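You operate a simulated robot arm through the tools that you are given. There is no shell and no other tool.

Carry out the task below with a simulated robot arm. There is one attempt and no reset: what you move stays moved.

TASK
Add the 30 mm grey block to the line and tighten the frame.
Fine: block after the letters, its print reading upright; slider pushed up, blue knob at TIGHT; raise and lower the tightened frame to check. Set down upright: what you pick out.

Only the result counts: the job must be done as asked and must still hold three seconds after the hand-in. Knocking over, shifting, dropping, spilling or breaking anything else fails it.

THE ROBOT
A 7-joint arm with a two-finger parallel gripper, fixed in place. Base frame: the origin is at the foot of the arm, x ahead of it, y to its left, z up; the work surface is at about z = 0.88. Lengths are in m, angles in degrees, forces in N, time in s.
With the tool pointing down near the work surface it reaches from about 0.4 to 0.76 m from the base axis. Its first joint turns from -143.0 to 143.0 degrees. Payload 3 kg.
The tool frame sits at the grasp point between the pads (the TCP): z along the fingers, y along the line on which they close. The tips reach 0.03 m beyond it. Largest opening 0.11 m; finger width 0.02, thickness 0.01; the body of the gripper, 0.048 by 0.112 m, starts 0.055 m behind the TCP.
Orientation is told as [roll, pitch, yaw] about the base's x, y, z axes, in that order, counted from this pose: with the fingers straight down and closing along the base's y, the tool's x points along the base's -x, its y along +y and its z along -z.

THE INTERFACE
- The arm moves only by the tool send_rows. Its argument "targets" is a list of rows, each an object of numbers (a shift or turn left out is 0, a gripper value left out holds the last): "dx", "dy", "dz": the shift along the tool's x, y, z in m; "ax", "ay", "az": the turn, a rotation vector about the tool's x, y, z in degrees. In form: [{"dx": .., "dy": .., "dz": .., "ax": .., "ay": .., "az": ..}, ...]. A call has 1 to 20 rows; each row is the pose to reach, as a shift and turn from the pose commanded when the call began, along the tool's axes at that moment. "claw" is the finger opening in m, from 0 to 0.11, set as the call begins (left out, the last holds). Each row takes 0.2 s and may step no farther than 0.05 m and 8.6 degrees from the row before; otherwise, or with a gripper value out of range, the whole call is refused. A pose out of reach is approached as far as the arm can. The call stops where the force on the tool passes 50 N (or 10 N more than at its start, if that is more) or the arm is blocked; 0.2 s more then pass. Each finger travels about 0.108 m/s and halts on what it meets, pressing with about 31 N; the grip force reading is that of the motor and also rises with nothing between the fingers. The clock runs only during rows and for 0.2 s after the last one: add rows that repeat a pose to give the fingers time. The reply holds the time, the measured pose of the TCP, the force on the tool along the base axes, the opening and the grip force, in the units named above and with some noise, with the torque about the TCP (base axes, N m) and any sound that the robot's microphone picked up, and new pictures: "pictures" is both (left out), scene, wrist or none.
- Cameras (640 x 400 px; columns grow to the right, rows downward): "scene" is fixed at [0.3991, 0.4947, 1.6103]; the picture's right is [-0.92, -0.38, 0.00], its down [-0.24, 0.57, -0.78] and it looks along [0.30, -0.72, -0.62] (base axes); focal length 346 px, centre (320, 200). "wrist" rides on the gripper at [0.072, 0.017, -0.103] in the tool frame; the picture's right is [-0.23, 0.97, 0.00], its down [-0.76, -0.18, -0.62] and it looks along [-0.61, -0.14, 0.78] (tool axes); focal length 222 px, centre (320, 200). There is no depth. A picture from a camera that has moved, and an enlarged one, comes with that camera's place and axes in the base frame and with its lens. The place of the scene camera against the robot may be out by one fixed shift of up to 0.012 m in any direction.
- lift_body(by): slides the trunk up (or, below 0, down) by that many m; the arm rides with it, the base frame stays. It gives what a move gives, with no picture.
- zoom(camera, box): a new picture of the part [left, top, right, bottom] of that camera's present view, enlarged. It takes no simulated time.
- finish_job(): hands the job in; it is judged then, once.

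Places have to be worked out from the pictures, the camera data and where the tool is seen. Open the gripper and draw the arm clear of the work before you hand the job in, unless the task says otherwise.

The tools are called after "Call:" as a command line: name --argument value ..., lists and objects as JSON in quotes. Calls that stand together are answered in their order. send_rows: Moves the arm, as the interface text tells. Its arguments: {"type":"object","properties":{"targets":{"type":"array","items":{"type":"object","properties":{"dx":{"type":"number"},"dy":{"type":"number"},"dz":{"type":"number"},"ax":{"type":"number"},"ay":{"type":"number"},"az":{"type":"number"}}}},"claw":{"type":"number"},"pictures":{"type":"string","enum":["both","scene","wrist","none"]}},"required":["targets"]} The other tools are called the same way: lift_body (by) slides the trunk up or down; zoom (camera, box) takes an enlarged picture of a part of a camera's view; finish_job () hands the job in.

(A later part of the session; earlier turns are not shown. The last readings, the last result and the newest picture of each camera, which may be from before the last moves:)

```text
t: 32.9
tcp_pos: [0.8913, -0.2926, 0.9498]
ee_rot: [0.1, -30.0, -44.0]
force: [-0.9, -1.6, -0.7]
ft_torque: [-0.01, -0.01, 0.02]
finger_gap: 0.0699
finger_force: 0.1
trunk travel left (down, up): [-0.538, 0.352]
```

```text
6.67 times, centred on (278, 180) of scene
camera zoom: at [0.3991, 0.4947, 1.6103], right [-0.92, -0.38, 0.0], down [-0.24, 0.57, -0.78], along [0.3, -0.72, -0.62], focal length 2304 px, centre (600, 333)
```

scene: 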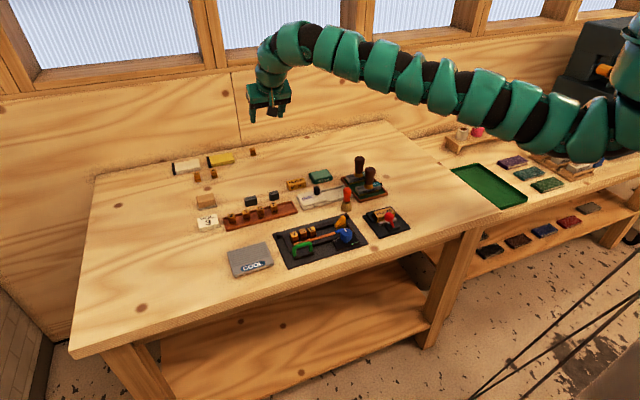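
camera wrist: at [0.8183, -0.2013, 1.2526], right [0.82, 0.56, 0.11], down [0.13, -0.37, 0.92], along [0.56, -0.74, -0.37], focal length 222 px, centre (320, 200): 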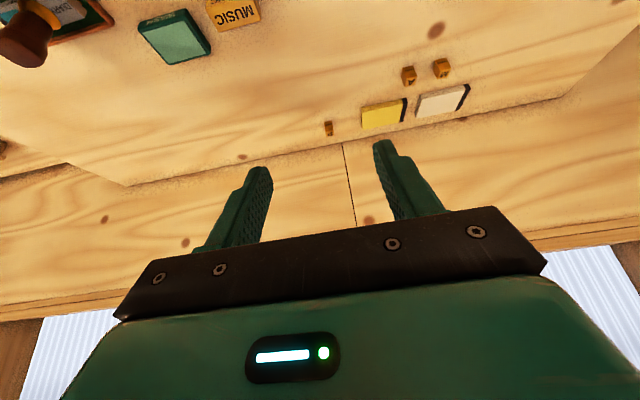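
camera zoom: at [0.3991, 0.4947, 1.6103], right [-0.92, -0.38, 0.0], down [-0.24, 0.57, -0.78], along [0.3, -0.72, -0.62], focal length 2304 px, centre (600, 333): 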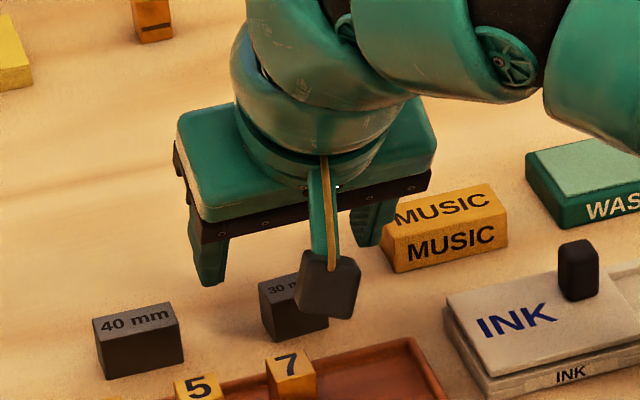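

The block centre recomputes to (0.899, -0.300), so the TCP is well placed. I'll narrow the fingers to 0.05 m for clearance to MUSIC and the 40 mm block, then lower the last 25 mm.

Call:
send_rows --targets '[{"dx": 0}, {"dx": 0}]' --claw 0.05 --pictures "none"

Call:
lift_body --by -0.025

Call:
zoom --camera "wrist" --box '[160, 40, 480, 240]'

Call:
zoom --camera "scene" --box '[230, 150, 326, 210]'

```text
t: 33.5
tcp_pos: [0.8916, -0.2927, 0.9504]
ee_rot: [0.0, -30.0, -44.0]
force: [-0.5, 0.3, -0.2]
ft_torque: [-0.02, 0.0, 0.02]
finger_gap: 0.0498
finger_force: 0.0
trunk travel left (down, up): [-0.538, 0.352]
```

```text
t: 34.2
tcp_pos: [0.8905, -0.2924, 0.9245]
ee_rot: [0.3, -30.1, -44.1]
force: [0.8, -0.2, 0.1]
ft_torque: [0.01, -0.01, -0.02]
finger_gap: 0.0501
finger_force: 0.2
trunk travel left (down, up): [-0.513, 0.377]
```

```text
2.00 times, centred on (320, 140) of wrist
camera zoom: at [0.8207, -0.2022, 0.9775], right [0.82, 0.56, 0.11], down [0.13, -0.37, 0.92], along [0.56, -0.74, -0.37], focal length 444 px, centre (320, 320)
```

zoom: 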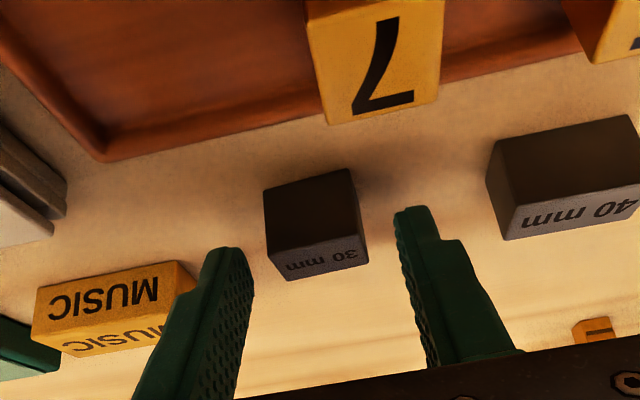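

```text
6.67 times, centred on (278, 180) of scene
camera zoom: at [0.3991, 0.4947, 1.6103], right [-0.92, -0.38, 0.0], down [-0.24, 0.57, -0.78], along [0.3, -0.72, -0.62], focal length 2304 px, centre (600, 333)
```

zoom: 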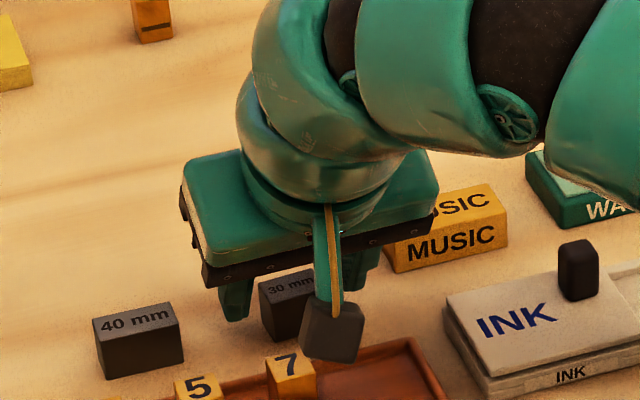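

The fingers straddle the block with free space on both sides. I'll go 4 mm lower for a fuller hold and then close the gripper.

Call:
lift_body --by -0.004

Call:
send_rows --targets '[{"dx": 0}, {"dx": 0}, {"dx": 0}, {"dx": 0}]' --claw 0.01

Call:
zoom --camera "wrist" --box '[160, 40, 480, 240]'

```text
t: 34.7
tcp_pos: [0.8919, -0.2936, 0.9193]
ee_rot: [0.1, -30.1, -44.1]
force: [0.2, -0.2, 0.1]
ft_torque: [-0.01, 0.0, -0.02]
finger_gap: 0.0501
finger_force: 0.1
trunk travel left (down, up): [-0.509, 0.381]
```

```text
t: 35.7
tcp_pos: [0.891, -0.2935, 0.9209]
ee_rot: [0.2, -30.0, -43.9]
force: [0.6, -1.8, 0.7]
ft_torque: [-0.01, -0.03, -0.02]
finger_gap: 0.0292
finger_force: 30.8
trunk travel left (down, up): [-0.509, 0.381]
camera wrist: at [0.8209, -0.2023, 0.9734], right [0.82, 0.56, 0.11], down [0.13, -0.37, 0.92], along [0.56, -0.74, -0.37], focal length 222 px, centre (320, 200)
```

scene: 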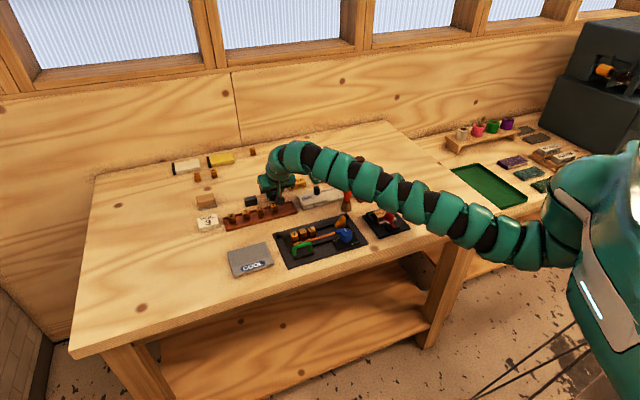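
wrist: 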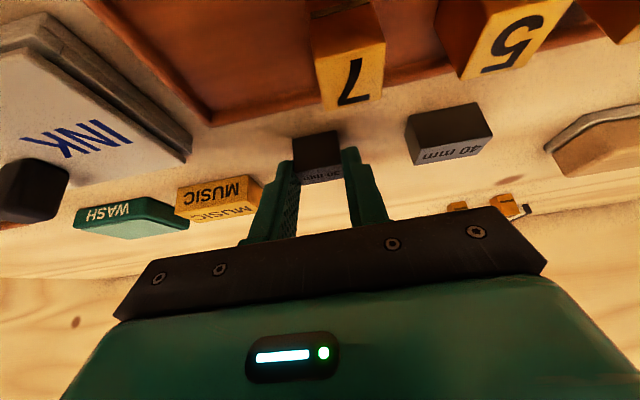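

```text
2.00 times, centred on (320, 140) of wrist
camera zoom: at [0.8209, -0.2023, 0.9734], right [0.82, 0.56, 0.11], down [0.13, -0.37, 0.92], along [0.56, -0.74, -0.37], focal length 444 px, centre (320, 320)
```

zoom: 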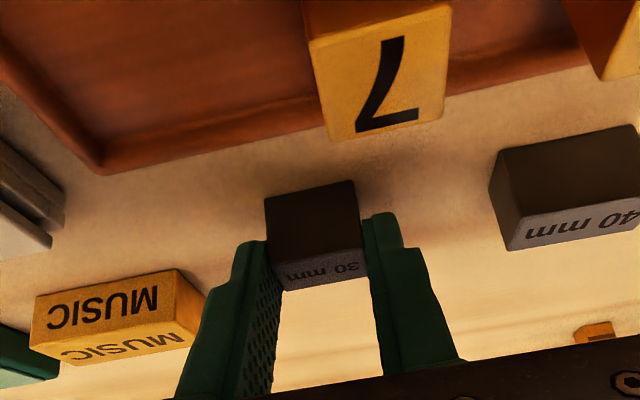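

The grip closed on the block at 29 mm with full force. I'll lift it with the trunk and check that it holds level.

Call:
lift_body --by 0.06

Call:
zoom --camera "wrist" --box '[160, 40, 480, 240]'

Call:
zoom --camera "scene" --box '[230, 140, 326, 200]'

```text
t: 36.7
tcp_pos: [0.8914, -0.2922, 0.9791]
ee_rot: [0.0, -29.9, -43.9]
force: [0.7, 0.0, -1.7]
ft_torque: [-0.02, 0.04, -0.02]
finger_gap: 0.0291
finger_force: 30.8
trunk travel left (down, up): [-0.569, 0.321]
```

```text
2.00 times, centred on (320, 140) of wrist
camera zoom: at [0.8212, -0.2024, 1.0329], right [0.82, 0.56, 0.11], down [0.13, -0.37, 0.92], along [0.56, -0.74, -0.37], focal length 444 px, centre (320, 320)
```

zoom: 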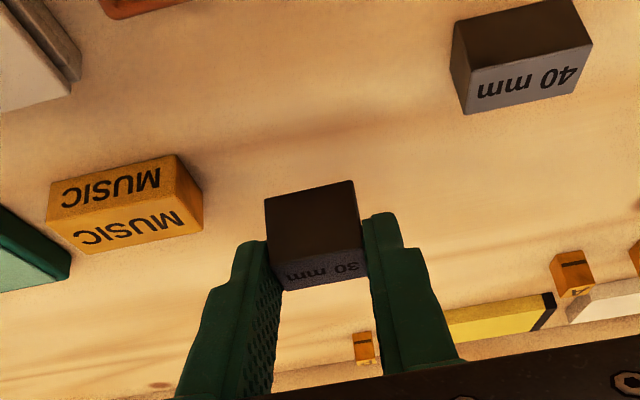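

```text
6.67 times, centred on (278, 170) of scene
camera zoom: at [0.3991, 0.4947, 1.6103], right [-0.92, -0.38, 0.0], down [-0.24, 0.57, -0.78], along [0.3, -0.72, -0.62], focal length 2304 px, centre (600, 400)
```

zoom: 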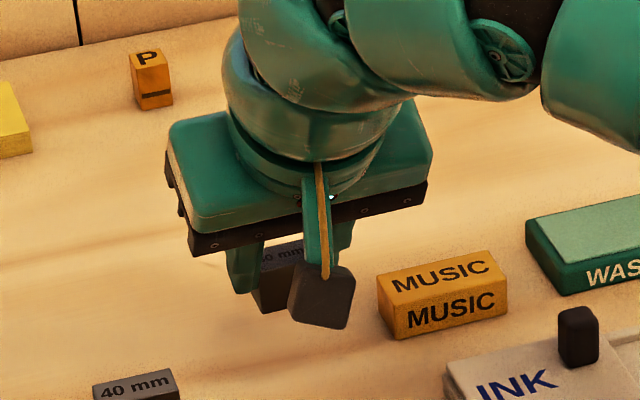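

The block is held firmly and level. I'll raise the trunk to its top so the arm can work closer in.

Call:
lift_body --by 0.318

```text
t: 39.9
tcp_pos: [0.8919, -0.2925, 1.2978]
ee_rot: [0.0, -30.0, -44.1]
force: [-0.7, -0.4, -1.5]
ft_torque: [-0.01, 0.02, 0.0]
finger_gap: 0.0294
finger_force: 31.3
trunk travel left (down, up): [-0.887, 0.003]
```

Trunk is at the top and the grip holds at 29 mm. Now I'll carry the block to a hover just beyond the frame's far rail at about (0.72, -0.25, 1.0).

Call:
send_rows --targets '[{"dx": 0.0353, "dy": -0.0111, "dz": 0.0229}, {"dx": 0.0706, "dy": -0.0222, "dz": 0.0459}, {"dx": 0.1058, "dy": -0.0333, "dz": 0.0688}, {"dx": 0.1411, "dy": -0.0444, "dz": 0.0917}, {"dx": 0.1764, "dy": -0.0555, "dz": 0.1146}, {"dx": 0.2117, "dy": -0.0666, "dz": 0.1376}, {"dx": 0.2469, "dy": -0.0777, "dz": 0.1605}, {"dx": 0.2822, "dy": -0.0888, "dz": 0.1834}, {"dx": 0.2822, "dy": -0.0888, "dz": 0.1834}]'

```text
t: 41.9
tcp_pos: [0.7214, -0.2492, 0.9988]
ee_rot: [0.1, -29.9, -44.0]
force: [0.4, -0.5, -1.5]
ft_torque: [0.0, -0.02, -0.01]
finger_gap: 0.0293
finger_force: 31.5
trunk travel left (down, up): [-0.887, 0.003]
camera wrist: at [0.6511, -0.1584, 1.0523], right [0.82, 0.56, 0.11], down [0.13, -0.37, 0.92], along [0.56, -0.74, -0.37], focal length 222 px, centre (320, 200)
```

scene: 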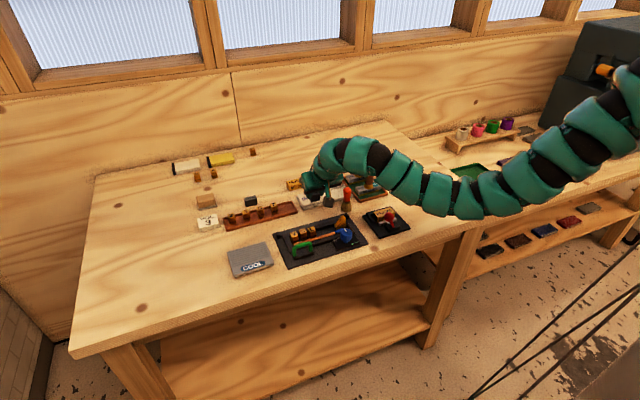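
wrist: 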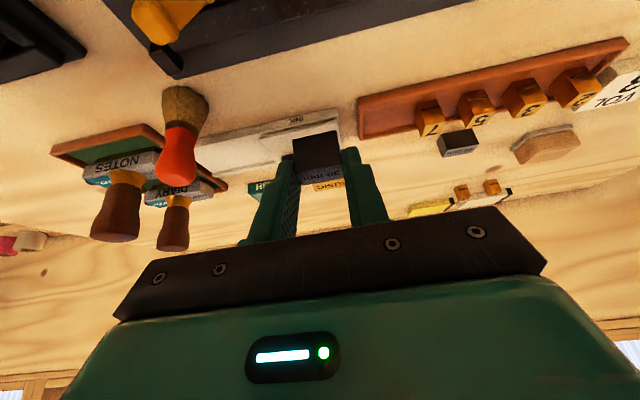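

The arm carried the block and is now at (0.721, -0.249, 0.999). Using scene measurements (L's right face at about (0.700, -0.187), slider's left face at about (0.656, -0.240), a 68 mm gap), I'll move over the gap at z 0.972 with a 1° yaw correction.

Call:
send_rows --targets '[{"dx": 0.024, "dy": -0.0018, "dz": -0.0035, "ax": 0.5, "az": 0.87}, {"dx": 0.048, "dy": -0.0035, "dz": -0.007, "ax": 0.5, "az": 0.87}, {"dx": 0.0725, "dy": -0.0053, "dz": -0.0107, "ax": 0.5, "az": 0.87}, {"dx": 0.0725, "dy": -0.0053, "dz": -0.0107, "ax": 0.5, "az": 0.87}]'

Call:
zoom --camera "scene" --box '[270, 190, 366, 250]'

Call:
zoom --camera "wrist" --box '[120, 0, 520, 250]'

```text
t: 42.9
tcp_pos: [0.6695, -0.2066, 0.9712]
ee_rot: [0.1, -30.0, -45.1]
force: [-0.2, 0.0, -1.3]
ft_torque: [0.02, -0.02, -0.03]
finger_gap: 0.0292
finger_force: 31.1
trunk travel left (down, up): [-0.887, 0.003]
camera wrist: at [0.5996, -0.1152, 1.0242], right [0.83, 0.55, 0.11], down [0.12, -0.37, 0.92], along [0.55, -0.75, -0.37], focal length 222 px, centre (320, 200)
```

scene: 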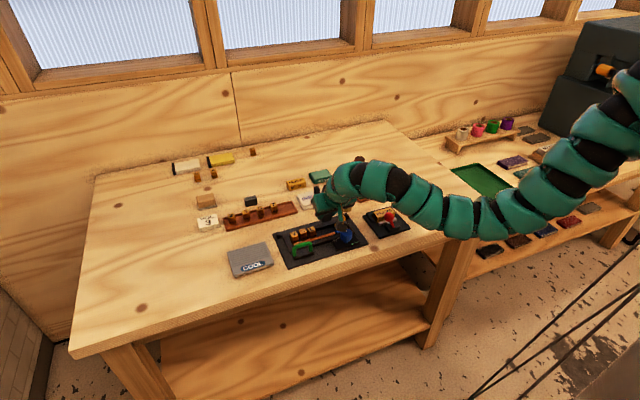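
wrist: 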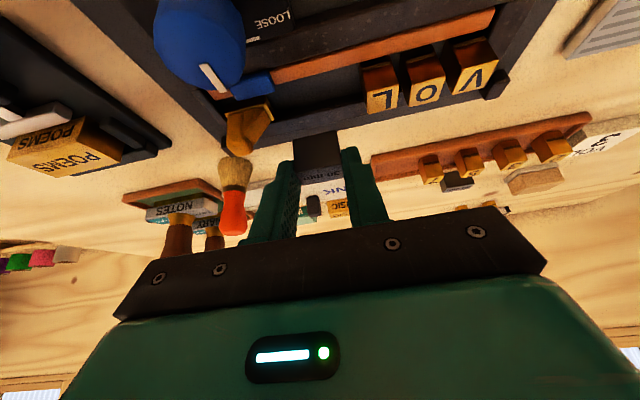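

```text
6.67 times, centred on (318, 220) of scene
camera zoom: at [0.3991, 0.4947, 1.6103], right [-0.92, -0.38, 0.0], down [-0.24, 0.57, -0.78], along [0.3, -0.72, -0.62], focal length 2304 px, centre (333, 67)
```

zoom: 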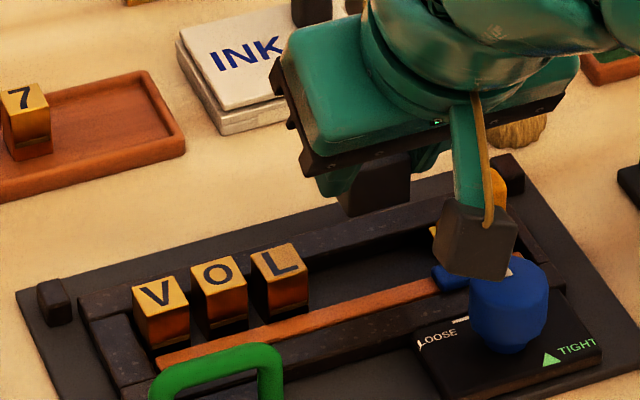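

```text
1.60 times, centred on (320, 125) of wrist
camera zoom: at [0.5996, -0.1152, 1.0242], right [0.83, 0.55, 0.11], down [0.12, -0.37, 0.92], along [0.55, -0.75, -0.37], focal length 355 px, centre (320, 320)
```

zoom: 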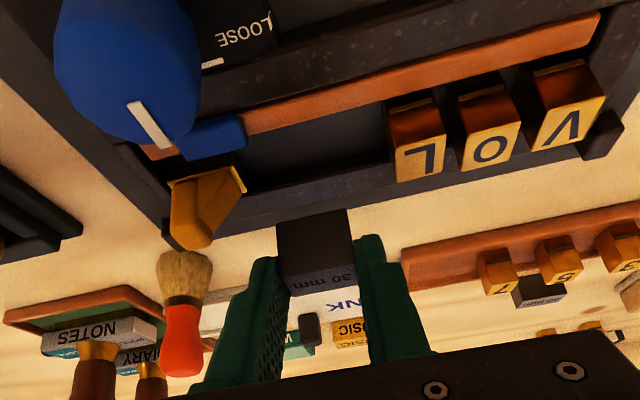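

The block hovers over the gap, and both cameras agree on L's right face and the slider's left face, so the position along the line is good. I'll zoom in to check the block's clearance to the far rail before descending.

Call:
zoom --camera "wrist" --box '[220, 40, 396, 150]'

Call:
zoom --camera "scene" --box '[305, 205, 353, 235]'

```text
3.64 times, centred on (308, 95) of wrist
camera zoom: at [0.5996, -0.1152, 1.0242], right [0.83, 0.55, 0.11], down [0.12, -0.37, 0.92], along [0.55, -0.75, -0.37], focal length 808 px, centre (364, 582)
```

zoom: 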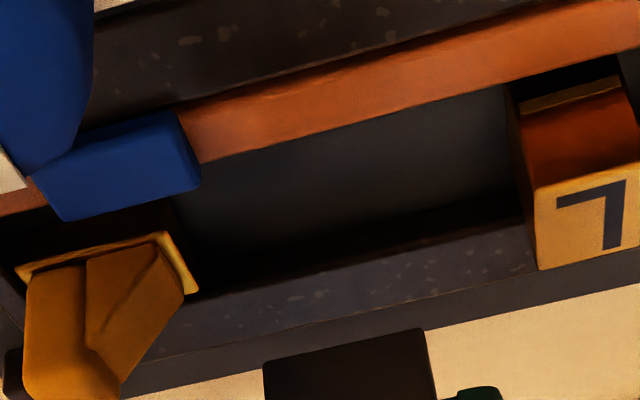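

```text
13.33 times, centred on (329, 220) of scene
camera zoom: at [0.3991, 0.4947, 1.6103], right [-0.92, -0.38, 0.0], down [-0.24, 0.57, -0.78], along [0.3, -0.72, -0.62], focal length 4608 px, centre (200, -67)
```

zoom: 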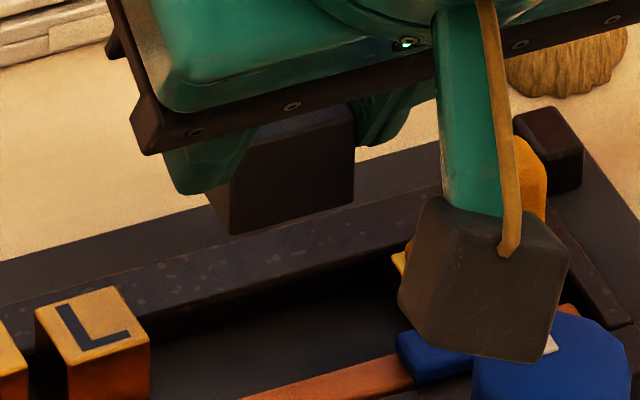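

The far rail's inner face is at about w = 0.640 and the strip at 0.608, and the block's back would be close to the rail. I'll shift 4.5 mm toward the strip and 1.5 mm toward L, then lower to just above the rails.

Call:
send_rows --targets '[{"dx": 0.0039, "dy": 0.0015, "dz": -0.0023}, {"dx": 0.0039, "dy": 0.0015, "dz": -0.0023}]' --pictures "none"

Call:
lift_body --by -0.025

Call:
zoom --camera "wrist" --box '[220, 40, 396, 150]'

Call:
zoom --camera "scene" --box '[290, 205, 354, 245]'

```text
t: 43.5
tcp_pos: [0.6654, -0.2031, 0.9707]
ee_rot: [0.1, -30.0, -45.1]
force: [0.4, 0.1, -0.4]
ft_torque: [0.01, -0.01, 0.01]
finger_gap: 0.0292
finger_force: 31.6
trunk travel left (down, up): [-0.887, 0.003]
```

```text
t: 44.2
tcp_pos: [0.6658, -0.2026, 0.9462]
ee_rot: [0.2, -30.0, -45.0]
force: [0.0, -0.1, -0.7]
ft_torque: [0.01, -0.02, 0.0]
finger_gap: 0.0293
finger_force: 31.0
trunk travel left (down, up): [-0.862, 0.028]
```

```text
3.64 times, centred on (308, 95) of wrist
camera zoom: at [0.5967, -0.1108, 0.9994], right [0.83, 0.55, 0.11], down [0.12, -0.37, 0.92], along [0.55, -0.75, -0.37], focal length 808 px, centre (364, 582)
```

zoom: 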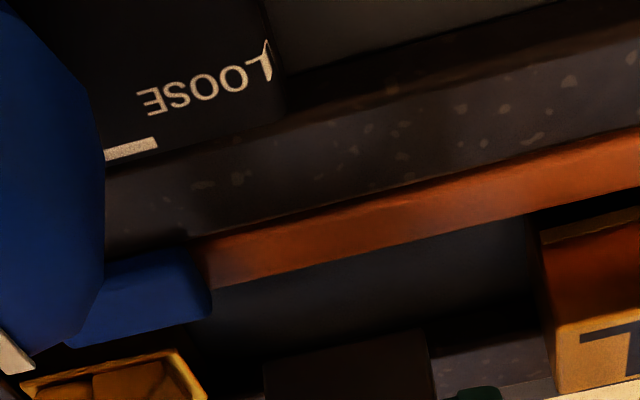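

```text
10.00 times, centred on (322, 225) of scene
camera zoom: at [0.3991, 0.4947, 1.6103], right [-0.92, -0.38, 0.0], down [-0.24, 0.57, -0.78], along [0.3, -0.72, -0.62], focal length 3456 px, centre (300, -50)
```

zoom: 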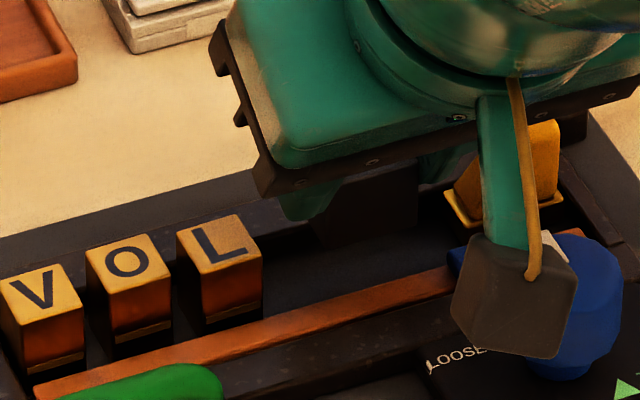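

The block's foot is just above the rails and centred in the channel, with L and the slider clear of the fingers. I'll lower to about 3 mm above the floor and then check contact in small steps.

Call:
lift_body --by -0.016

Call:
lift_body --by -0.003

Call:
zoom --camera "scene" --box '[290, 205, 354, 245]'

```text
t: 44.8
tcp_pos: [0.6646, -0.2035, 0.9293]
ee_rot: [0.2, -30.0, -45.1]
force: [-0.8, -0.5, -0.9]
ft_torque: [0.03, 0.0, 0.04]
finger_gap: 0.0293
finger_force: 31.3
trunk travel left (down, up): [-0.846, 0.044]
```

```text
t: 45.3
tcp_pos: [0.6658, -0.2015, 0.9275]
ee_rot: [0.1, -30.0, -45.0]
force: [0.1, 0.7, -1.0]
ft_torque: [0.02, 0.0, 0.01]
finger_gap: 0.0293
finger_force: 30.9
trunk travel left (down, up): [-0.843, 0.047]
```

```text
10.00 times, centred on (322, 225) of scene
camera zoom: at [0.3991, 0.4947, 1.6103], right [-0.92, -0.38, 0.0], down [-0.24, 0.57, -0.78], along [0.3, -0.72, -0.62], focal length 3456 px, centre (300, -50)
```

zoom: 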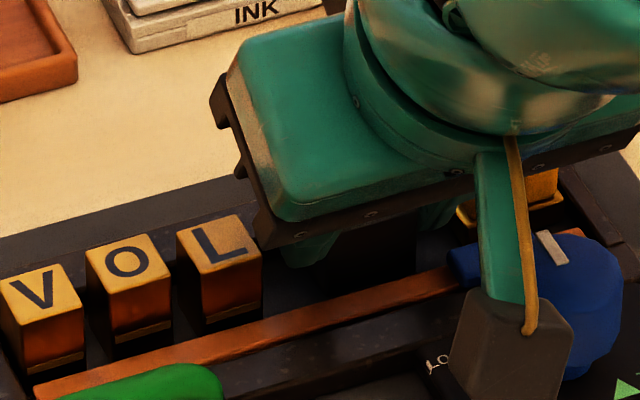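

No contact force yet. I'll keep going down in 2 mm steps watching the vertical force.

Call:
lift_body --by -0.002

Call:
lift_body --by -0.0015

```text
t: 45.9
tcp_pos: [0.6667, -0.2023, 0.9262]
ee_rot: [0.1, -30.1, -45.1]
force: [0.4, -0.3, 5.7]
ft_torque: [-0.11, -0.02, 0.01]
finger_gap: 0.0295
finger_force: 31.1
trunk travel left (down, up): [-0.841, 0.049]
```

```text
t: 46.4
tcp_pos: [0.6658, -0.2021, 0.9259]
ee_rot: [0.2, -30.3, -45.1]
force: [3.0, -0.8, 18.5]
ft_torque: [-0.24, -0.09, 0.0]
finger_gap: 0.0293
finger_force: 30.8
trunk travel left (down, up): [-0.839, 0.051]
```

The block is on the channel floor (vertical force 18 N). I'll relieve the pressure slightly and open the fingers just a few millimetres.

Call:
lift_body --by 0.0014

Call:
send_rows --targets '[{"dx": 0}, {"dx": 0}]' --claw 0.036

Call:
zoom --camera "scene" --box '[290, 205, 354, 245]'

Call:
zoom --camera "wrist" --box '[200, 40, 440, 190]'

```text
t: 46.9
tcp_pos: [0.6659, -0.2026, 0.9268]
ee_rot: [0.2, -30.1, -45.1]
force: [6.2, -2.0, 16.1]
ft_torque: [-0.3, -0.39, 0.06]
finger_gap: 0.0294
finger_force: 30.8
trunk travel left (down, up): [-0.84, 0.05]
```

```text
t: 47.5
tcp_pos: [0.6655, -0.2031, 0.9245]
ee_rot: [0.1, -29.9, -44.9]
force: [0.0, 0.1, 0.6]
ft_torque: [0.02, 0.01, 0.01]
finger_gap: 0.0361
finger_force: 0.0
trunk travel left (down, up): [-0.84, 0.05]
camera wrist: at [0.5965, -0.1108, 0.9778], right [0.83, 0.55, 0.11], down [0.12, -0.37, 0.92], along [0.55, -0.75, -0.38], focal length 222 px, centre (320, 200)
```

scene: 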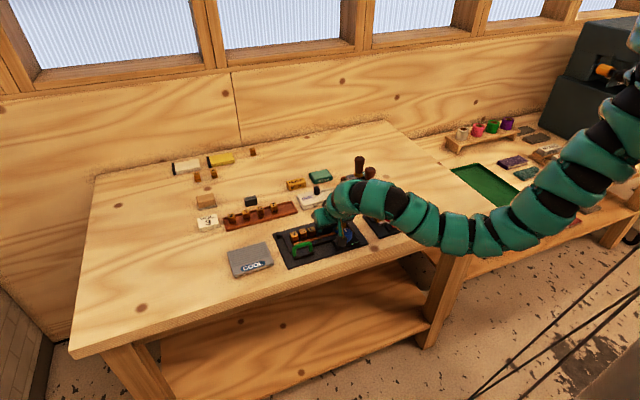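
wrist: 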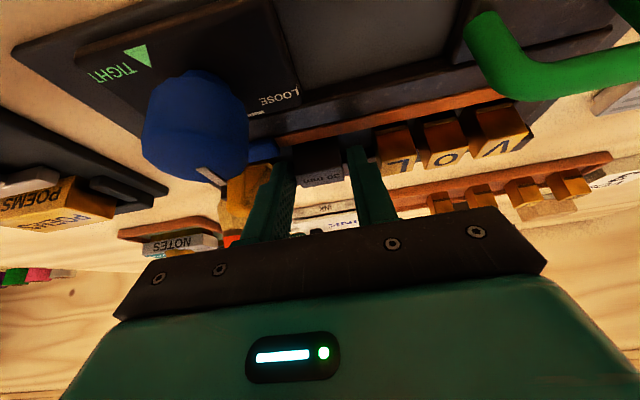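

```text
10.00 times, centred on (322, 225) of scene
camera zoom: at [0.3991, 0.4947, 1.6103], right [-0.92, -0.38, 0.0], down [-0.24, 0.57, -0.78], along [0.3, -0.72, -0.62], focal length 3456 px, centre (300, -50)
```

zoom: 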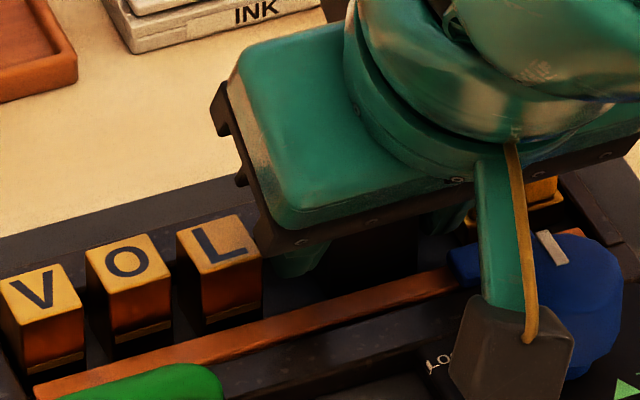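

```text
2.67 times, centred on (320, 115) of wrist
camera zoom: at [0.5965, -0.1108, 0.9778], right [0.83, 0.55, 0.11], down [0.12, -0.37, 0.92], along [0.55, -0.75, -0.38], focal length 592 px, centre (320, 427)
```

zoom: 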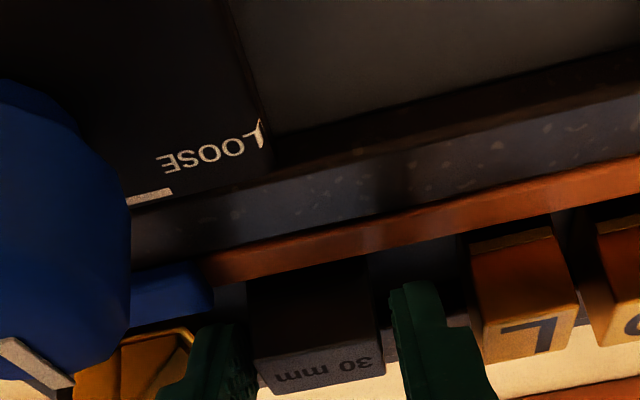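

Released; the block stands upright in the channel between L and the slider. I'll lift the fingers straight up with the trunk.

Call:
lift_body --by 0.045

Call:
send_rows --targets '[{"dx": -0.02, "dz": -0.0346}, {"dx": -0.035, "dz": -0.06}, {"dx": -0.035, "dz": -0.06}]'

Call:
zoom --camera "scene" --box '[280, 205, 360, 255]'

```text
t: 48.4
tcp_pos: [0.6662, -0.203, 0.9711]
ee_rot: [0.1, -30.0, -45.1]
force: [-0.3, 0.4, 0.1]
ft_torque: [0.04, -0.04, 0.03]
finger_gap: 0.0357
finger_force: 0.0
trunk travel left (down, up): [-0.885, 0.005]
```

```text
t: 49.1
tcp_pos: [0.666, -0.2039, 1.0399]
ee_rot: [0.0, -29.9, -45.0]
force: [0.0, -0.2, -0.1]
ft_torque: [-0.01, 0.0, 0.0]
finger_gap: 0.0362
finger_force: 0.0
trunk travel left (down, up): [-0.885, 0.005]
camera wrist: at [0.5966, -0.1118, 1.0924], right [0.83, 0.55, 0.11], down [0.12, -0.37, 0.92], along [0.55, -0.75, -0.37], focal length 222 px, centre (320, 200)
```

scene: 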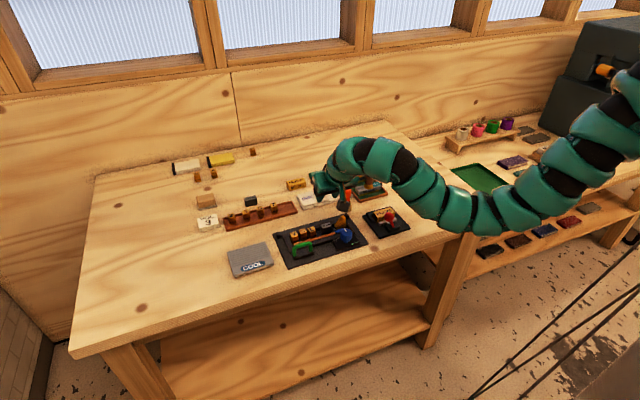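
wrist: 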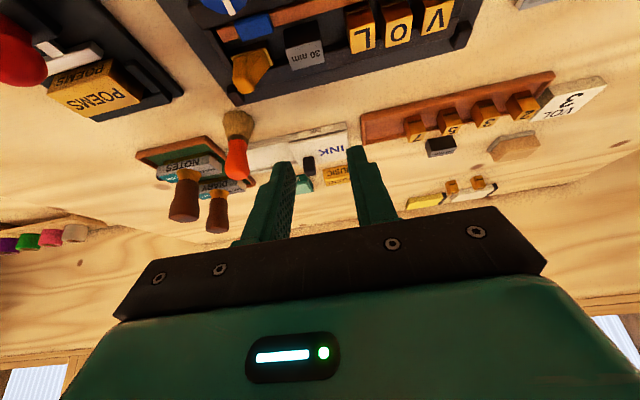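

```text
8.00 times, centred on (320, 230) of scene
camera zoom: at [0.3991, 0.4947, 1.6103], right [-0.92, -0.38, 0.0], down [-0.24, 0.57, -0.78], along [0.3, -0.72, -0.62], focal length 2765 px, centre (320, -40)
```

zoom: 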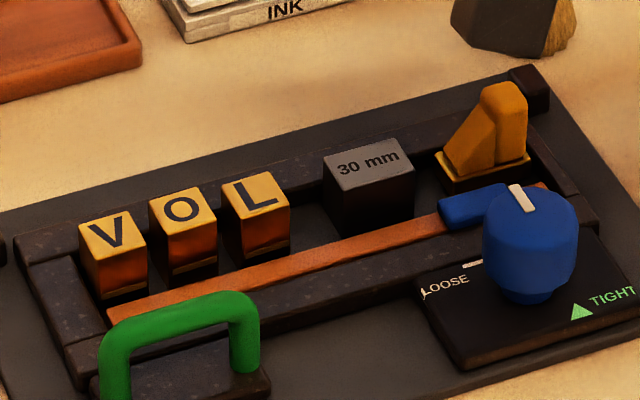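

The "30 mm" block reads upright after VOL. Next is the slider: I'll turn the tool back to vertical, close the fingers, and move to a spot above the right-hand end of the yellow slider so I can push it along the line toward the block.

Call:
send_rows --targets '[{"ay": 7.5}, {"ay": 15}, {"ay": 22.5}, {"ay": 30}, {"ay": 30}]' --claw 0.0 --pictures "scene"

```text
t: 50.4
tcp_pos: [0.6657, -0.2022, 1.0386]
ee_rot: [0.0, 0.0, -45.0]
force: [0.1, 0.8, -0.7]
ft_torque: [-0.03, 0.02, -0.03]
finger_gap: 0.0001
finger_force: 30.5
trunk travel left (down, up): [-0.885, 0.005]
```

scene: 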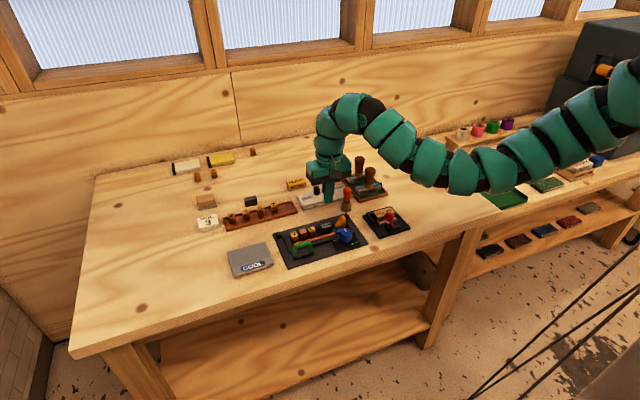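

The tool is vertical again with fingers closed. I'll move to above the slider's right end at u = -0.246, w = 0.633 (about (0.6215, -0.2737)), still at a safe height.

Call:
send_rows --targets '[{"dx": -0.007, "dy": -0.03, "dz": 0.0}, {"dx": -0.014, "dy": -0.06, "dz": 0.015}, {"dx": -0.0193, "dy": -0.0817, "dz": 0.03}, {"dx": -0.0193, "dy": -0.0817, "dz": 0.0386}, {"dx": -0.0193, "dy": -0.0817, "dz": 0.0386}]'

Call:
zoom --camera "scene" --box '[300, 195, 380, 245]'

Call:
zoom --camera "wrist" --box '[160, 0, 480, 200]'

```text
t: 51.5
tcp_pos: [0.6218, -0.2747, 0.9995]
ee_rot: [0.2, 0.0, -45.1]
force: [0.1, -0.3, 0.3]
ft_torque: [0.01, 0.04, 0.04]
finger_gap: 0.0
finger_force: 30.5
trunk travel left (down, up): [-0.885, 0.005]
camera wrist: at [0.5816, -0.2129, 1.103], right [0.85, 0.53, 0.0], down [0.41, -0.66, 0.62], along [0.33, -0.53, -0.78], focal length 222 px, centre (320, 200)
```

scene: 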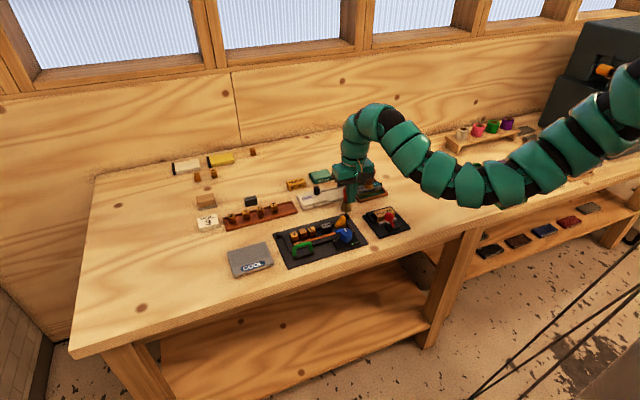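
wrist: 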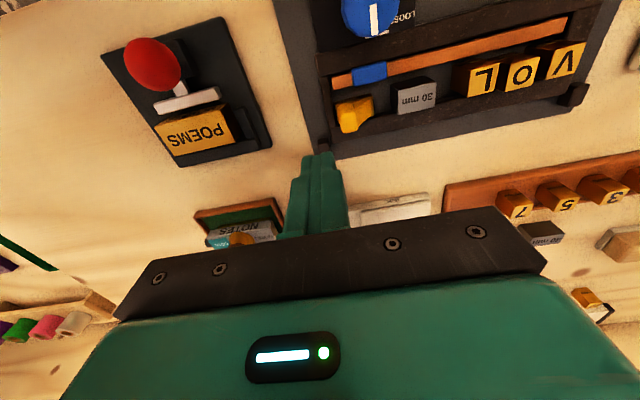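

```text
8.00 times, centred on (340, 220) of scene
camera zoom: at [0.3991, 0.4947, 1.6103], right [-0.92, -0.38, 0.0], down [-0.24, 0.57, -0.78], along [0.3, -0.72, -0.62], focal length 2765 px, centre (160, 40)
```

zoom: 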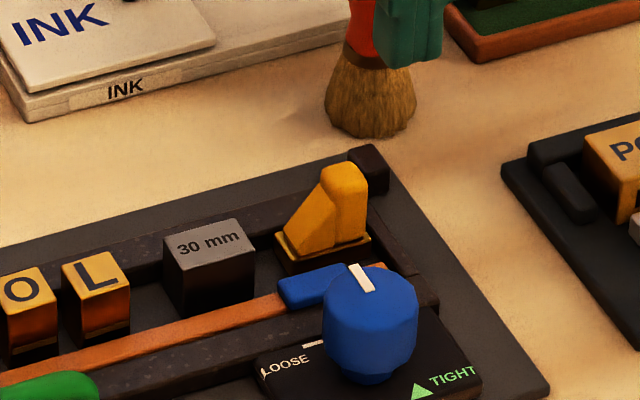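

```text
2.00 times, centred on (320, 100) of wrist
camera zoom: at [0.5816, -0.2129, 1.103], right [0.85, 0.53, 0.0], down [0.41, -0.66, 0.62], along [0.33, -0.53, -0.78], focal length 444 px, centre (320, 400)
```

zoom: 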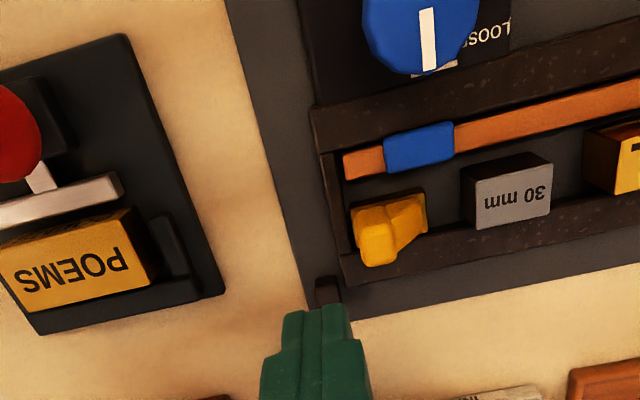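

The fingertips hover to the right of the slider, just inside of the hinge post. I'll shift 4 mm away from the post and descend so that the tips sit just above rail height beside the slider's tall ridge.

Call:
send_rows --targets '[{"dx": 0.004, "dz": 0.02}, {"dx": 0.004, "dz": 0.04}, {"dx": 0.004, "dz": 0.055}, {"dx": 0.004, "dz": 0.0615}, {"dx": 0.004, "dz": 0.0615}]'

Call:
zoom --camera "scene" --box '[310, 200, 374, 240]'

Call:
zoom --camera "wrist" --box '[200, 40, 440, 190]'

```text
t: 52.8
tcp_pos: [0.6181, -0.2713, 0.9383]
ee_rot: [0.1, 0.0, -45.0]
force: [-0.1, 0.1, 0.4]
ft_torque: [0.02, 0.01, -0.03]
finger_gap: 0.0
finger_force: 30.8
trunk travel left (down, up): [-0.885, 0.005]
camera wrist: at [0.5796, -0.2094, 1.0423], right [0.85, 0.53, 0.0], down [0.41, -0.67, 0.62], along [0.33, -0.53, -0.78], focal length 222 px, centre (320, 200)
```

scene: 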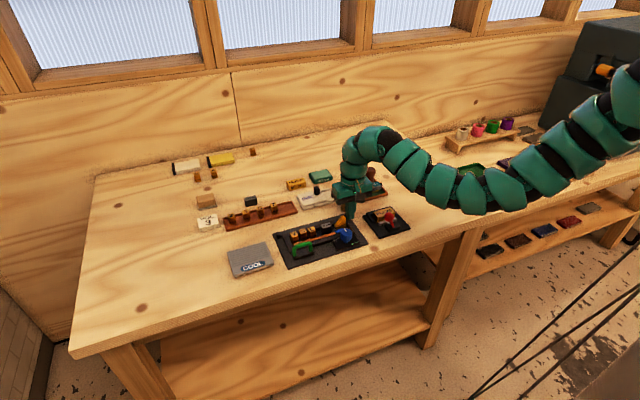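
wrist: 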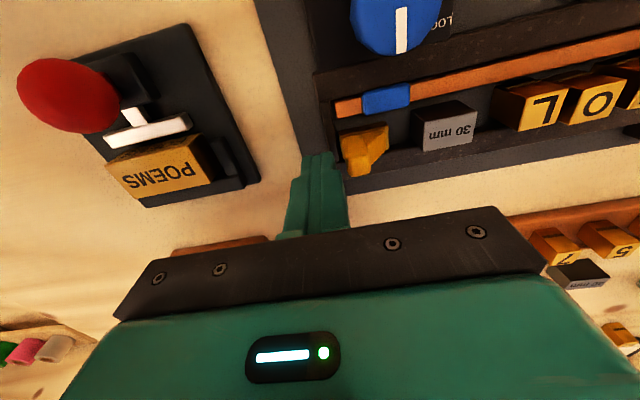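

```text
10.00 times, centred on (342, 220) of scene
camera zoom: at [0.3991, 0.4947, 1.6103], right [-0.92, -0.38, 0.0], down [-0.24, 0.57, -0.78], along [0.3, -0.72, -0.62], focal length 3456 px, centre (100, 0)
```

zoom: 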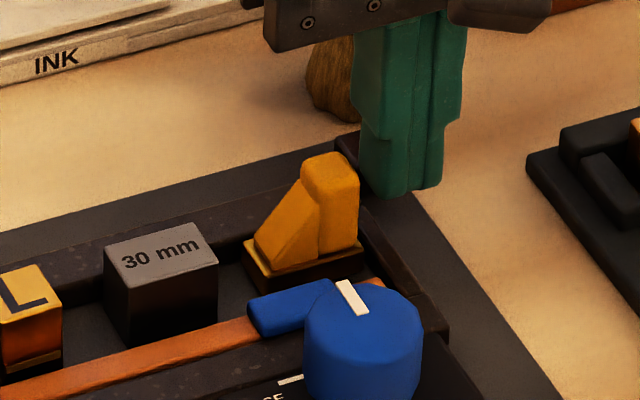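

```text
2.67 times, centred on (320, 115) of wrist
camera zoom: at [0.5796, -0.2094, 1.0423], right [0.85, 0.53, 0.0], down [0.41, -0.67, 0.62], along [0.33, -0.53, -0.78], focal length 592 px, centre (320, 427)
```

zoom: 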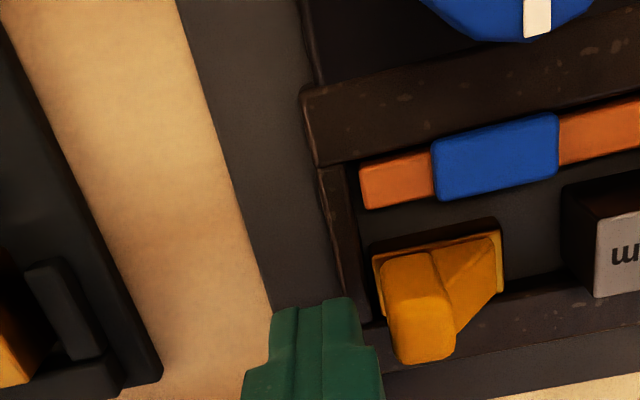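

The tips are level with the slider's ridge and about 5 mm to its right. I'll push along the line toward the block, first 40 mm, slowly.

Call:
send_rows --targets '[{"dy": 0.006}, {"dy": 0.012}, {"dy": 0.018}, {"dy": 0.024}, {"dy": 0.03}, {"dy": 0.036}, {"dy": 0.04}]'

Call:
zoom --camera "scene" --box '[290, 200, 370, 250]'

Call:
zoom --camera "wrist" --box '[200, 40, 440, 190]'

```text
t: 54.4
tcp_pos: [0.6466, -0.243, 0.9411]
ee_rot: [0.0, 0.0, -44.9]
force: [-2.0, -0.8, 1.7]
ft_torque: [0.0, -0.01, -0.05]
finger_gap: 0.0
finger_force: 31.2
trunk travel left (down, up): [-0.885, 0.005]
camera wrist: at [0.6079, -0.181, 1.0428], right [0.85, 0.53, 0.0], down [0.41, -0.67, 0.62], along [0.33, -0.53, -0.78], focal length 222 px, centre (320, 200)
```

scene: 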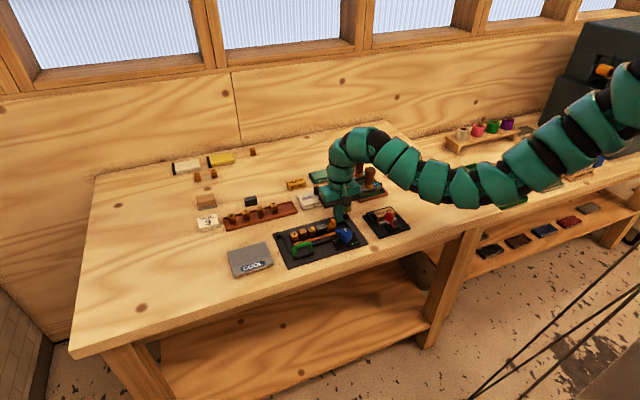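
wrist: 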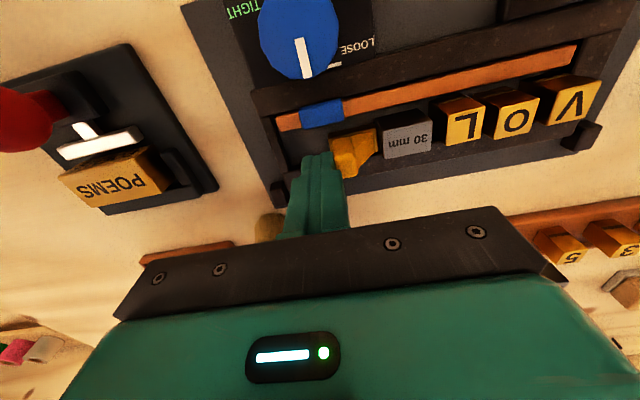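

```text
8.00 times, centred on (330, 225) of scene
camera zoom: at [0.3991, 0.4947, 1.6103], right [-0.92, -0.38, 0.0], down [-0.24, 0.57, -0.78], along [0.3, -0.72, -0.62], focal length 2765 px, centre (240, 0)
```

zoom: 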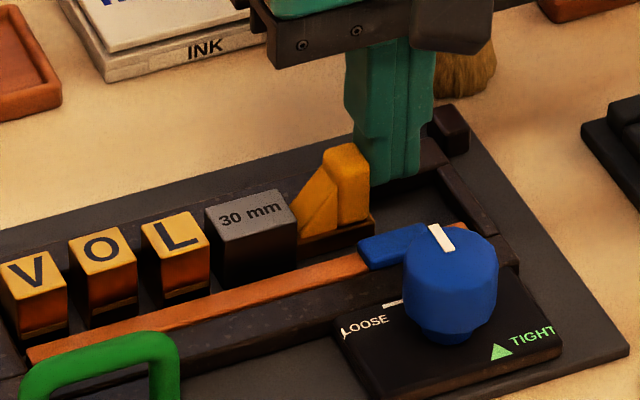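

```text
2.67 times, centred on (320, 115) of wrist
camera zoom: at [0.6079, -0.181, 1.0428], right [0.85, 0.53, 0.0], down [0.41, -0.67, 0.62], along [0.33, -0.53, -0.78], focal length 592 px, centre (320, 427)
```

zoom: 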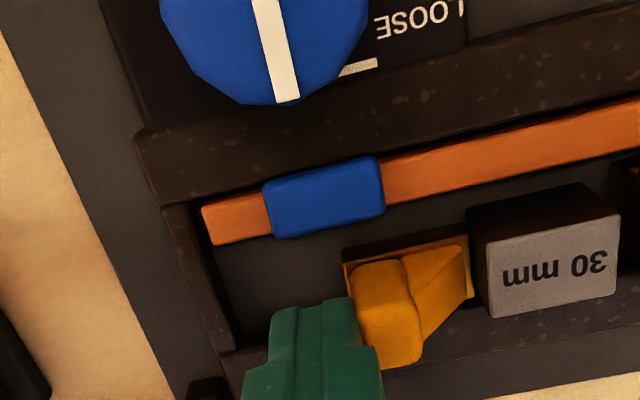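

The slider moves freely and has reached the block. I'll continue the push in smaller steps until the line closes up, watching the force.

Call:
send_rows --targets '[{"dy": 0.004}, {"dy": 0.008}, {"dy": 0.012}]' --pictures "none"

Call:
zoom --camera "scene" --box '[280, 205, 360, 255]'

```text
t: 55.1
tcp_pos: [0.6566, -0.2348, 0.9402]
ee_rot: [-0.1, 0.0, -45.0]
force: [-1.9, -0.4, -2.1]
ft_torque: [0.0, 0.05, 0.03]
finger_gap: 0.0
finger_force: 30.6
trunk travel left (down, up): [-0.885, 0.005]
```

```text
8.00 times, centred on (320, 230) of scene
camera zoom: at [0.3991, 0.4947, 1.6103], right [-0.92, -0.38, 0.0], down [-0.24, 0.57, -0.78], along [0.3, -0.72, -0.62], focal length 2765 px, centre (320, -40)
```

zoom: 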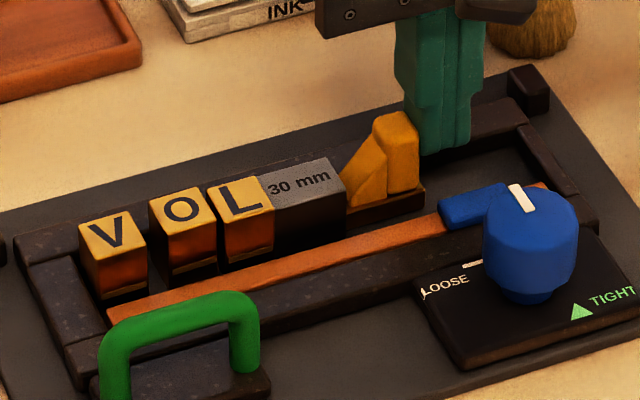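

The block now touches L and L is closing toward O. I'll continue in 2–3 mm steps until the whole line is snug against the left rail.

Call:
send_rows --targets '[{"dy": 0.002}, {"dy": 0.004}, {"dy": 0.004}]' --pictures "none"

Call:
zoom --camera "scene" --box '[280, 205, 360, 255]'

```text
t: 56.0
tcp_pos: [0.6595, -0.2309, 0.9395]
ee_rot: [0.1, 0.0, -45.0]
force: [-1.7, 0.3, -0.7]
ft_torque: [-0.03, 0.04, 0.03]
finger_gap: 0.0
finger_force: 30.7
trunk travel left (down, up): [-0.885, 0.005]
```

```text
8.00 times, centred on (320, 230) of scene
camera zoom: at [0.3991, 0.4947, 1.6103], right [-0.92, -0.38, 0.0], down [-0.24, 0.57, -0.78], along [0.3, -0.72, -0.62], focal length 2765 px, centre (320, -40)
```

zoom: 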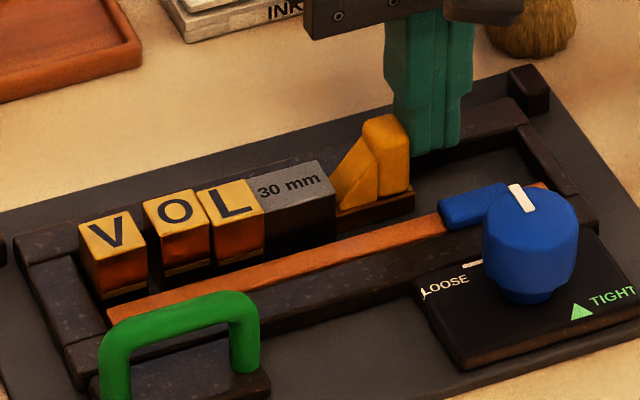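

O has begun to move and a small gap remains to V. I'll push a little further.

Call:
send_rows --targets '[{"dy": 0.0015}, {"dy": 0.003}, {"dy": 0.003}]' --pictures "none"

Call:
zoom --camera "scene" --box '[280, 215, 344, 255]'

```text
t: 56.8
tcp_pos: [0.6618, -0.2303, 0.9407]
ee_rot: [0.1, 0.0, -45.0]
force: [-1.3, -0.9, -1.0]
ft_torque: [-0.05, 0.0, 0.02]
finger_gap: 0.0
finger_force: 30.6
trunk travel left (down, up): [-0.885, 0.005]
```

```text
10.00 times, centred on (312, 235) of scene
camera zoom: at [0.3991, 0.4947, 1.6103], right [-0.92, -0.38, 0.0], down [-0.24, 0.57, -0.78], along [0.3, -0.72, -0.62], focal length 3456 px, centre (400, -150)
```

zoom: 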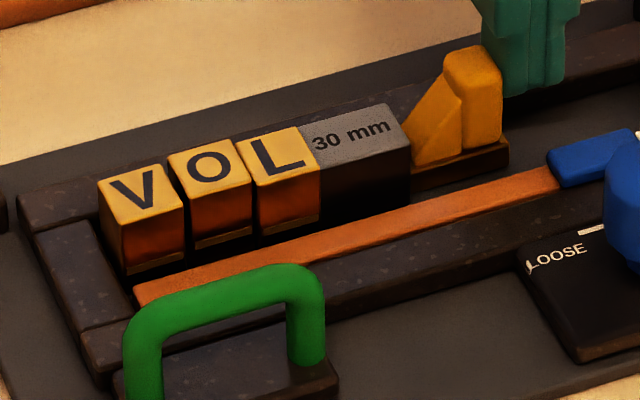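

A slit of about 2 mm remains between V and O and about 3 mm from V to the left rail. I'll keep pushing in small steps until the resistance rises.

Call:
send_rows --targets '[{"dy": 0.0015}, {"dy": 0.003}, {"dy": 0.003}]' --pictures "none"

Call:
send_rows --targets '[{"dy": 0.001}, {"dy": 0.002}, {"dy": 0.002}]' --pictures "none"

Call:
zoom --camera "scene" --box '[280, 215, 344, 255]'

```text
t: 57.5
tcp_pos: [0.6631, -0.2291, 0.9393]
ee_rot: [0.1, -0.1, -45.1]
force: [-1.4, -0.9, 2.1]
ft_torque: [-0.04, 0.0, 0.03]
finger_gap: 0.0001
finger_force: 30.7
trunk travel left (down, up): [-0.885, 0.005]
```

```text
t: 58.4
tcp_pos: [0.6629, -0.2276, 0.9394]
ee_rot: [0.0, -0.1, -45.2]
force: [-5.5, -7.0, -1.6]
ft_torque: [-0.16, 0.14, 0.05]
finger_gap: 0.0
finger_force: 31.2
trunk travel left (down, up): [-0.885, 0.005]
```

```text
10.00 times, centred on (312, 235) of scene
camera zoom: at [0.3991, 0.4947, 1.6103], right [-0.92, -0.38, 0.0], down [-0.24, 0.57, -0.78], along [0.3, -0.72, -0.62], focal length 3456 px, centre (400, -150)
```

zoom: 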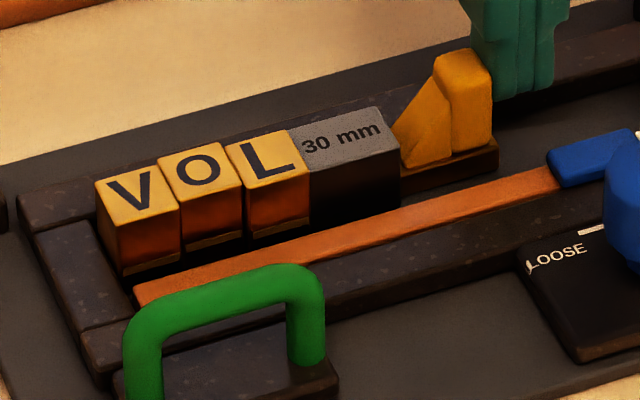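

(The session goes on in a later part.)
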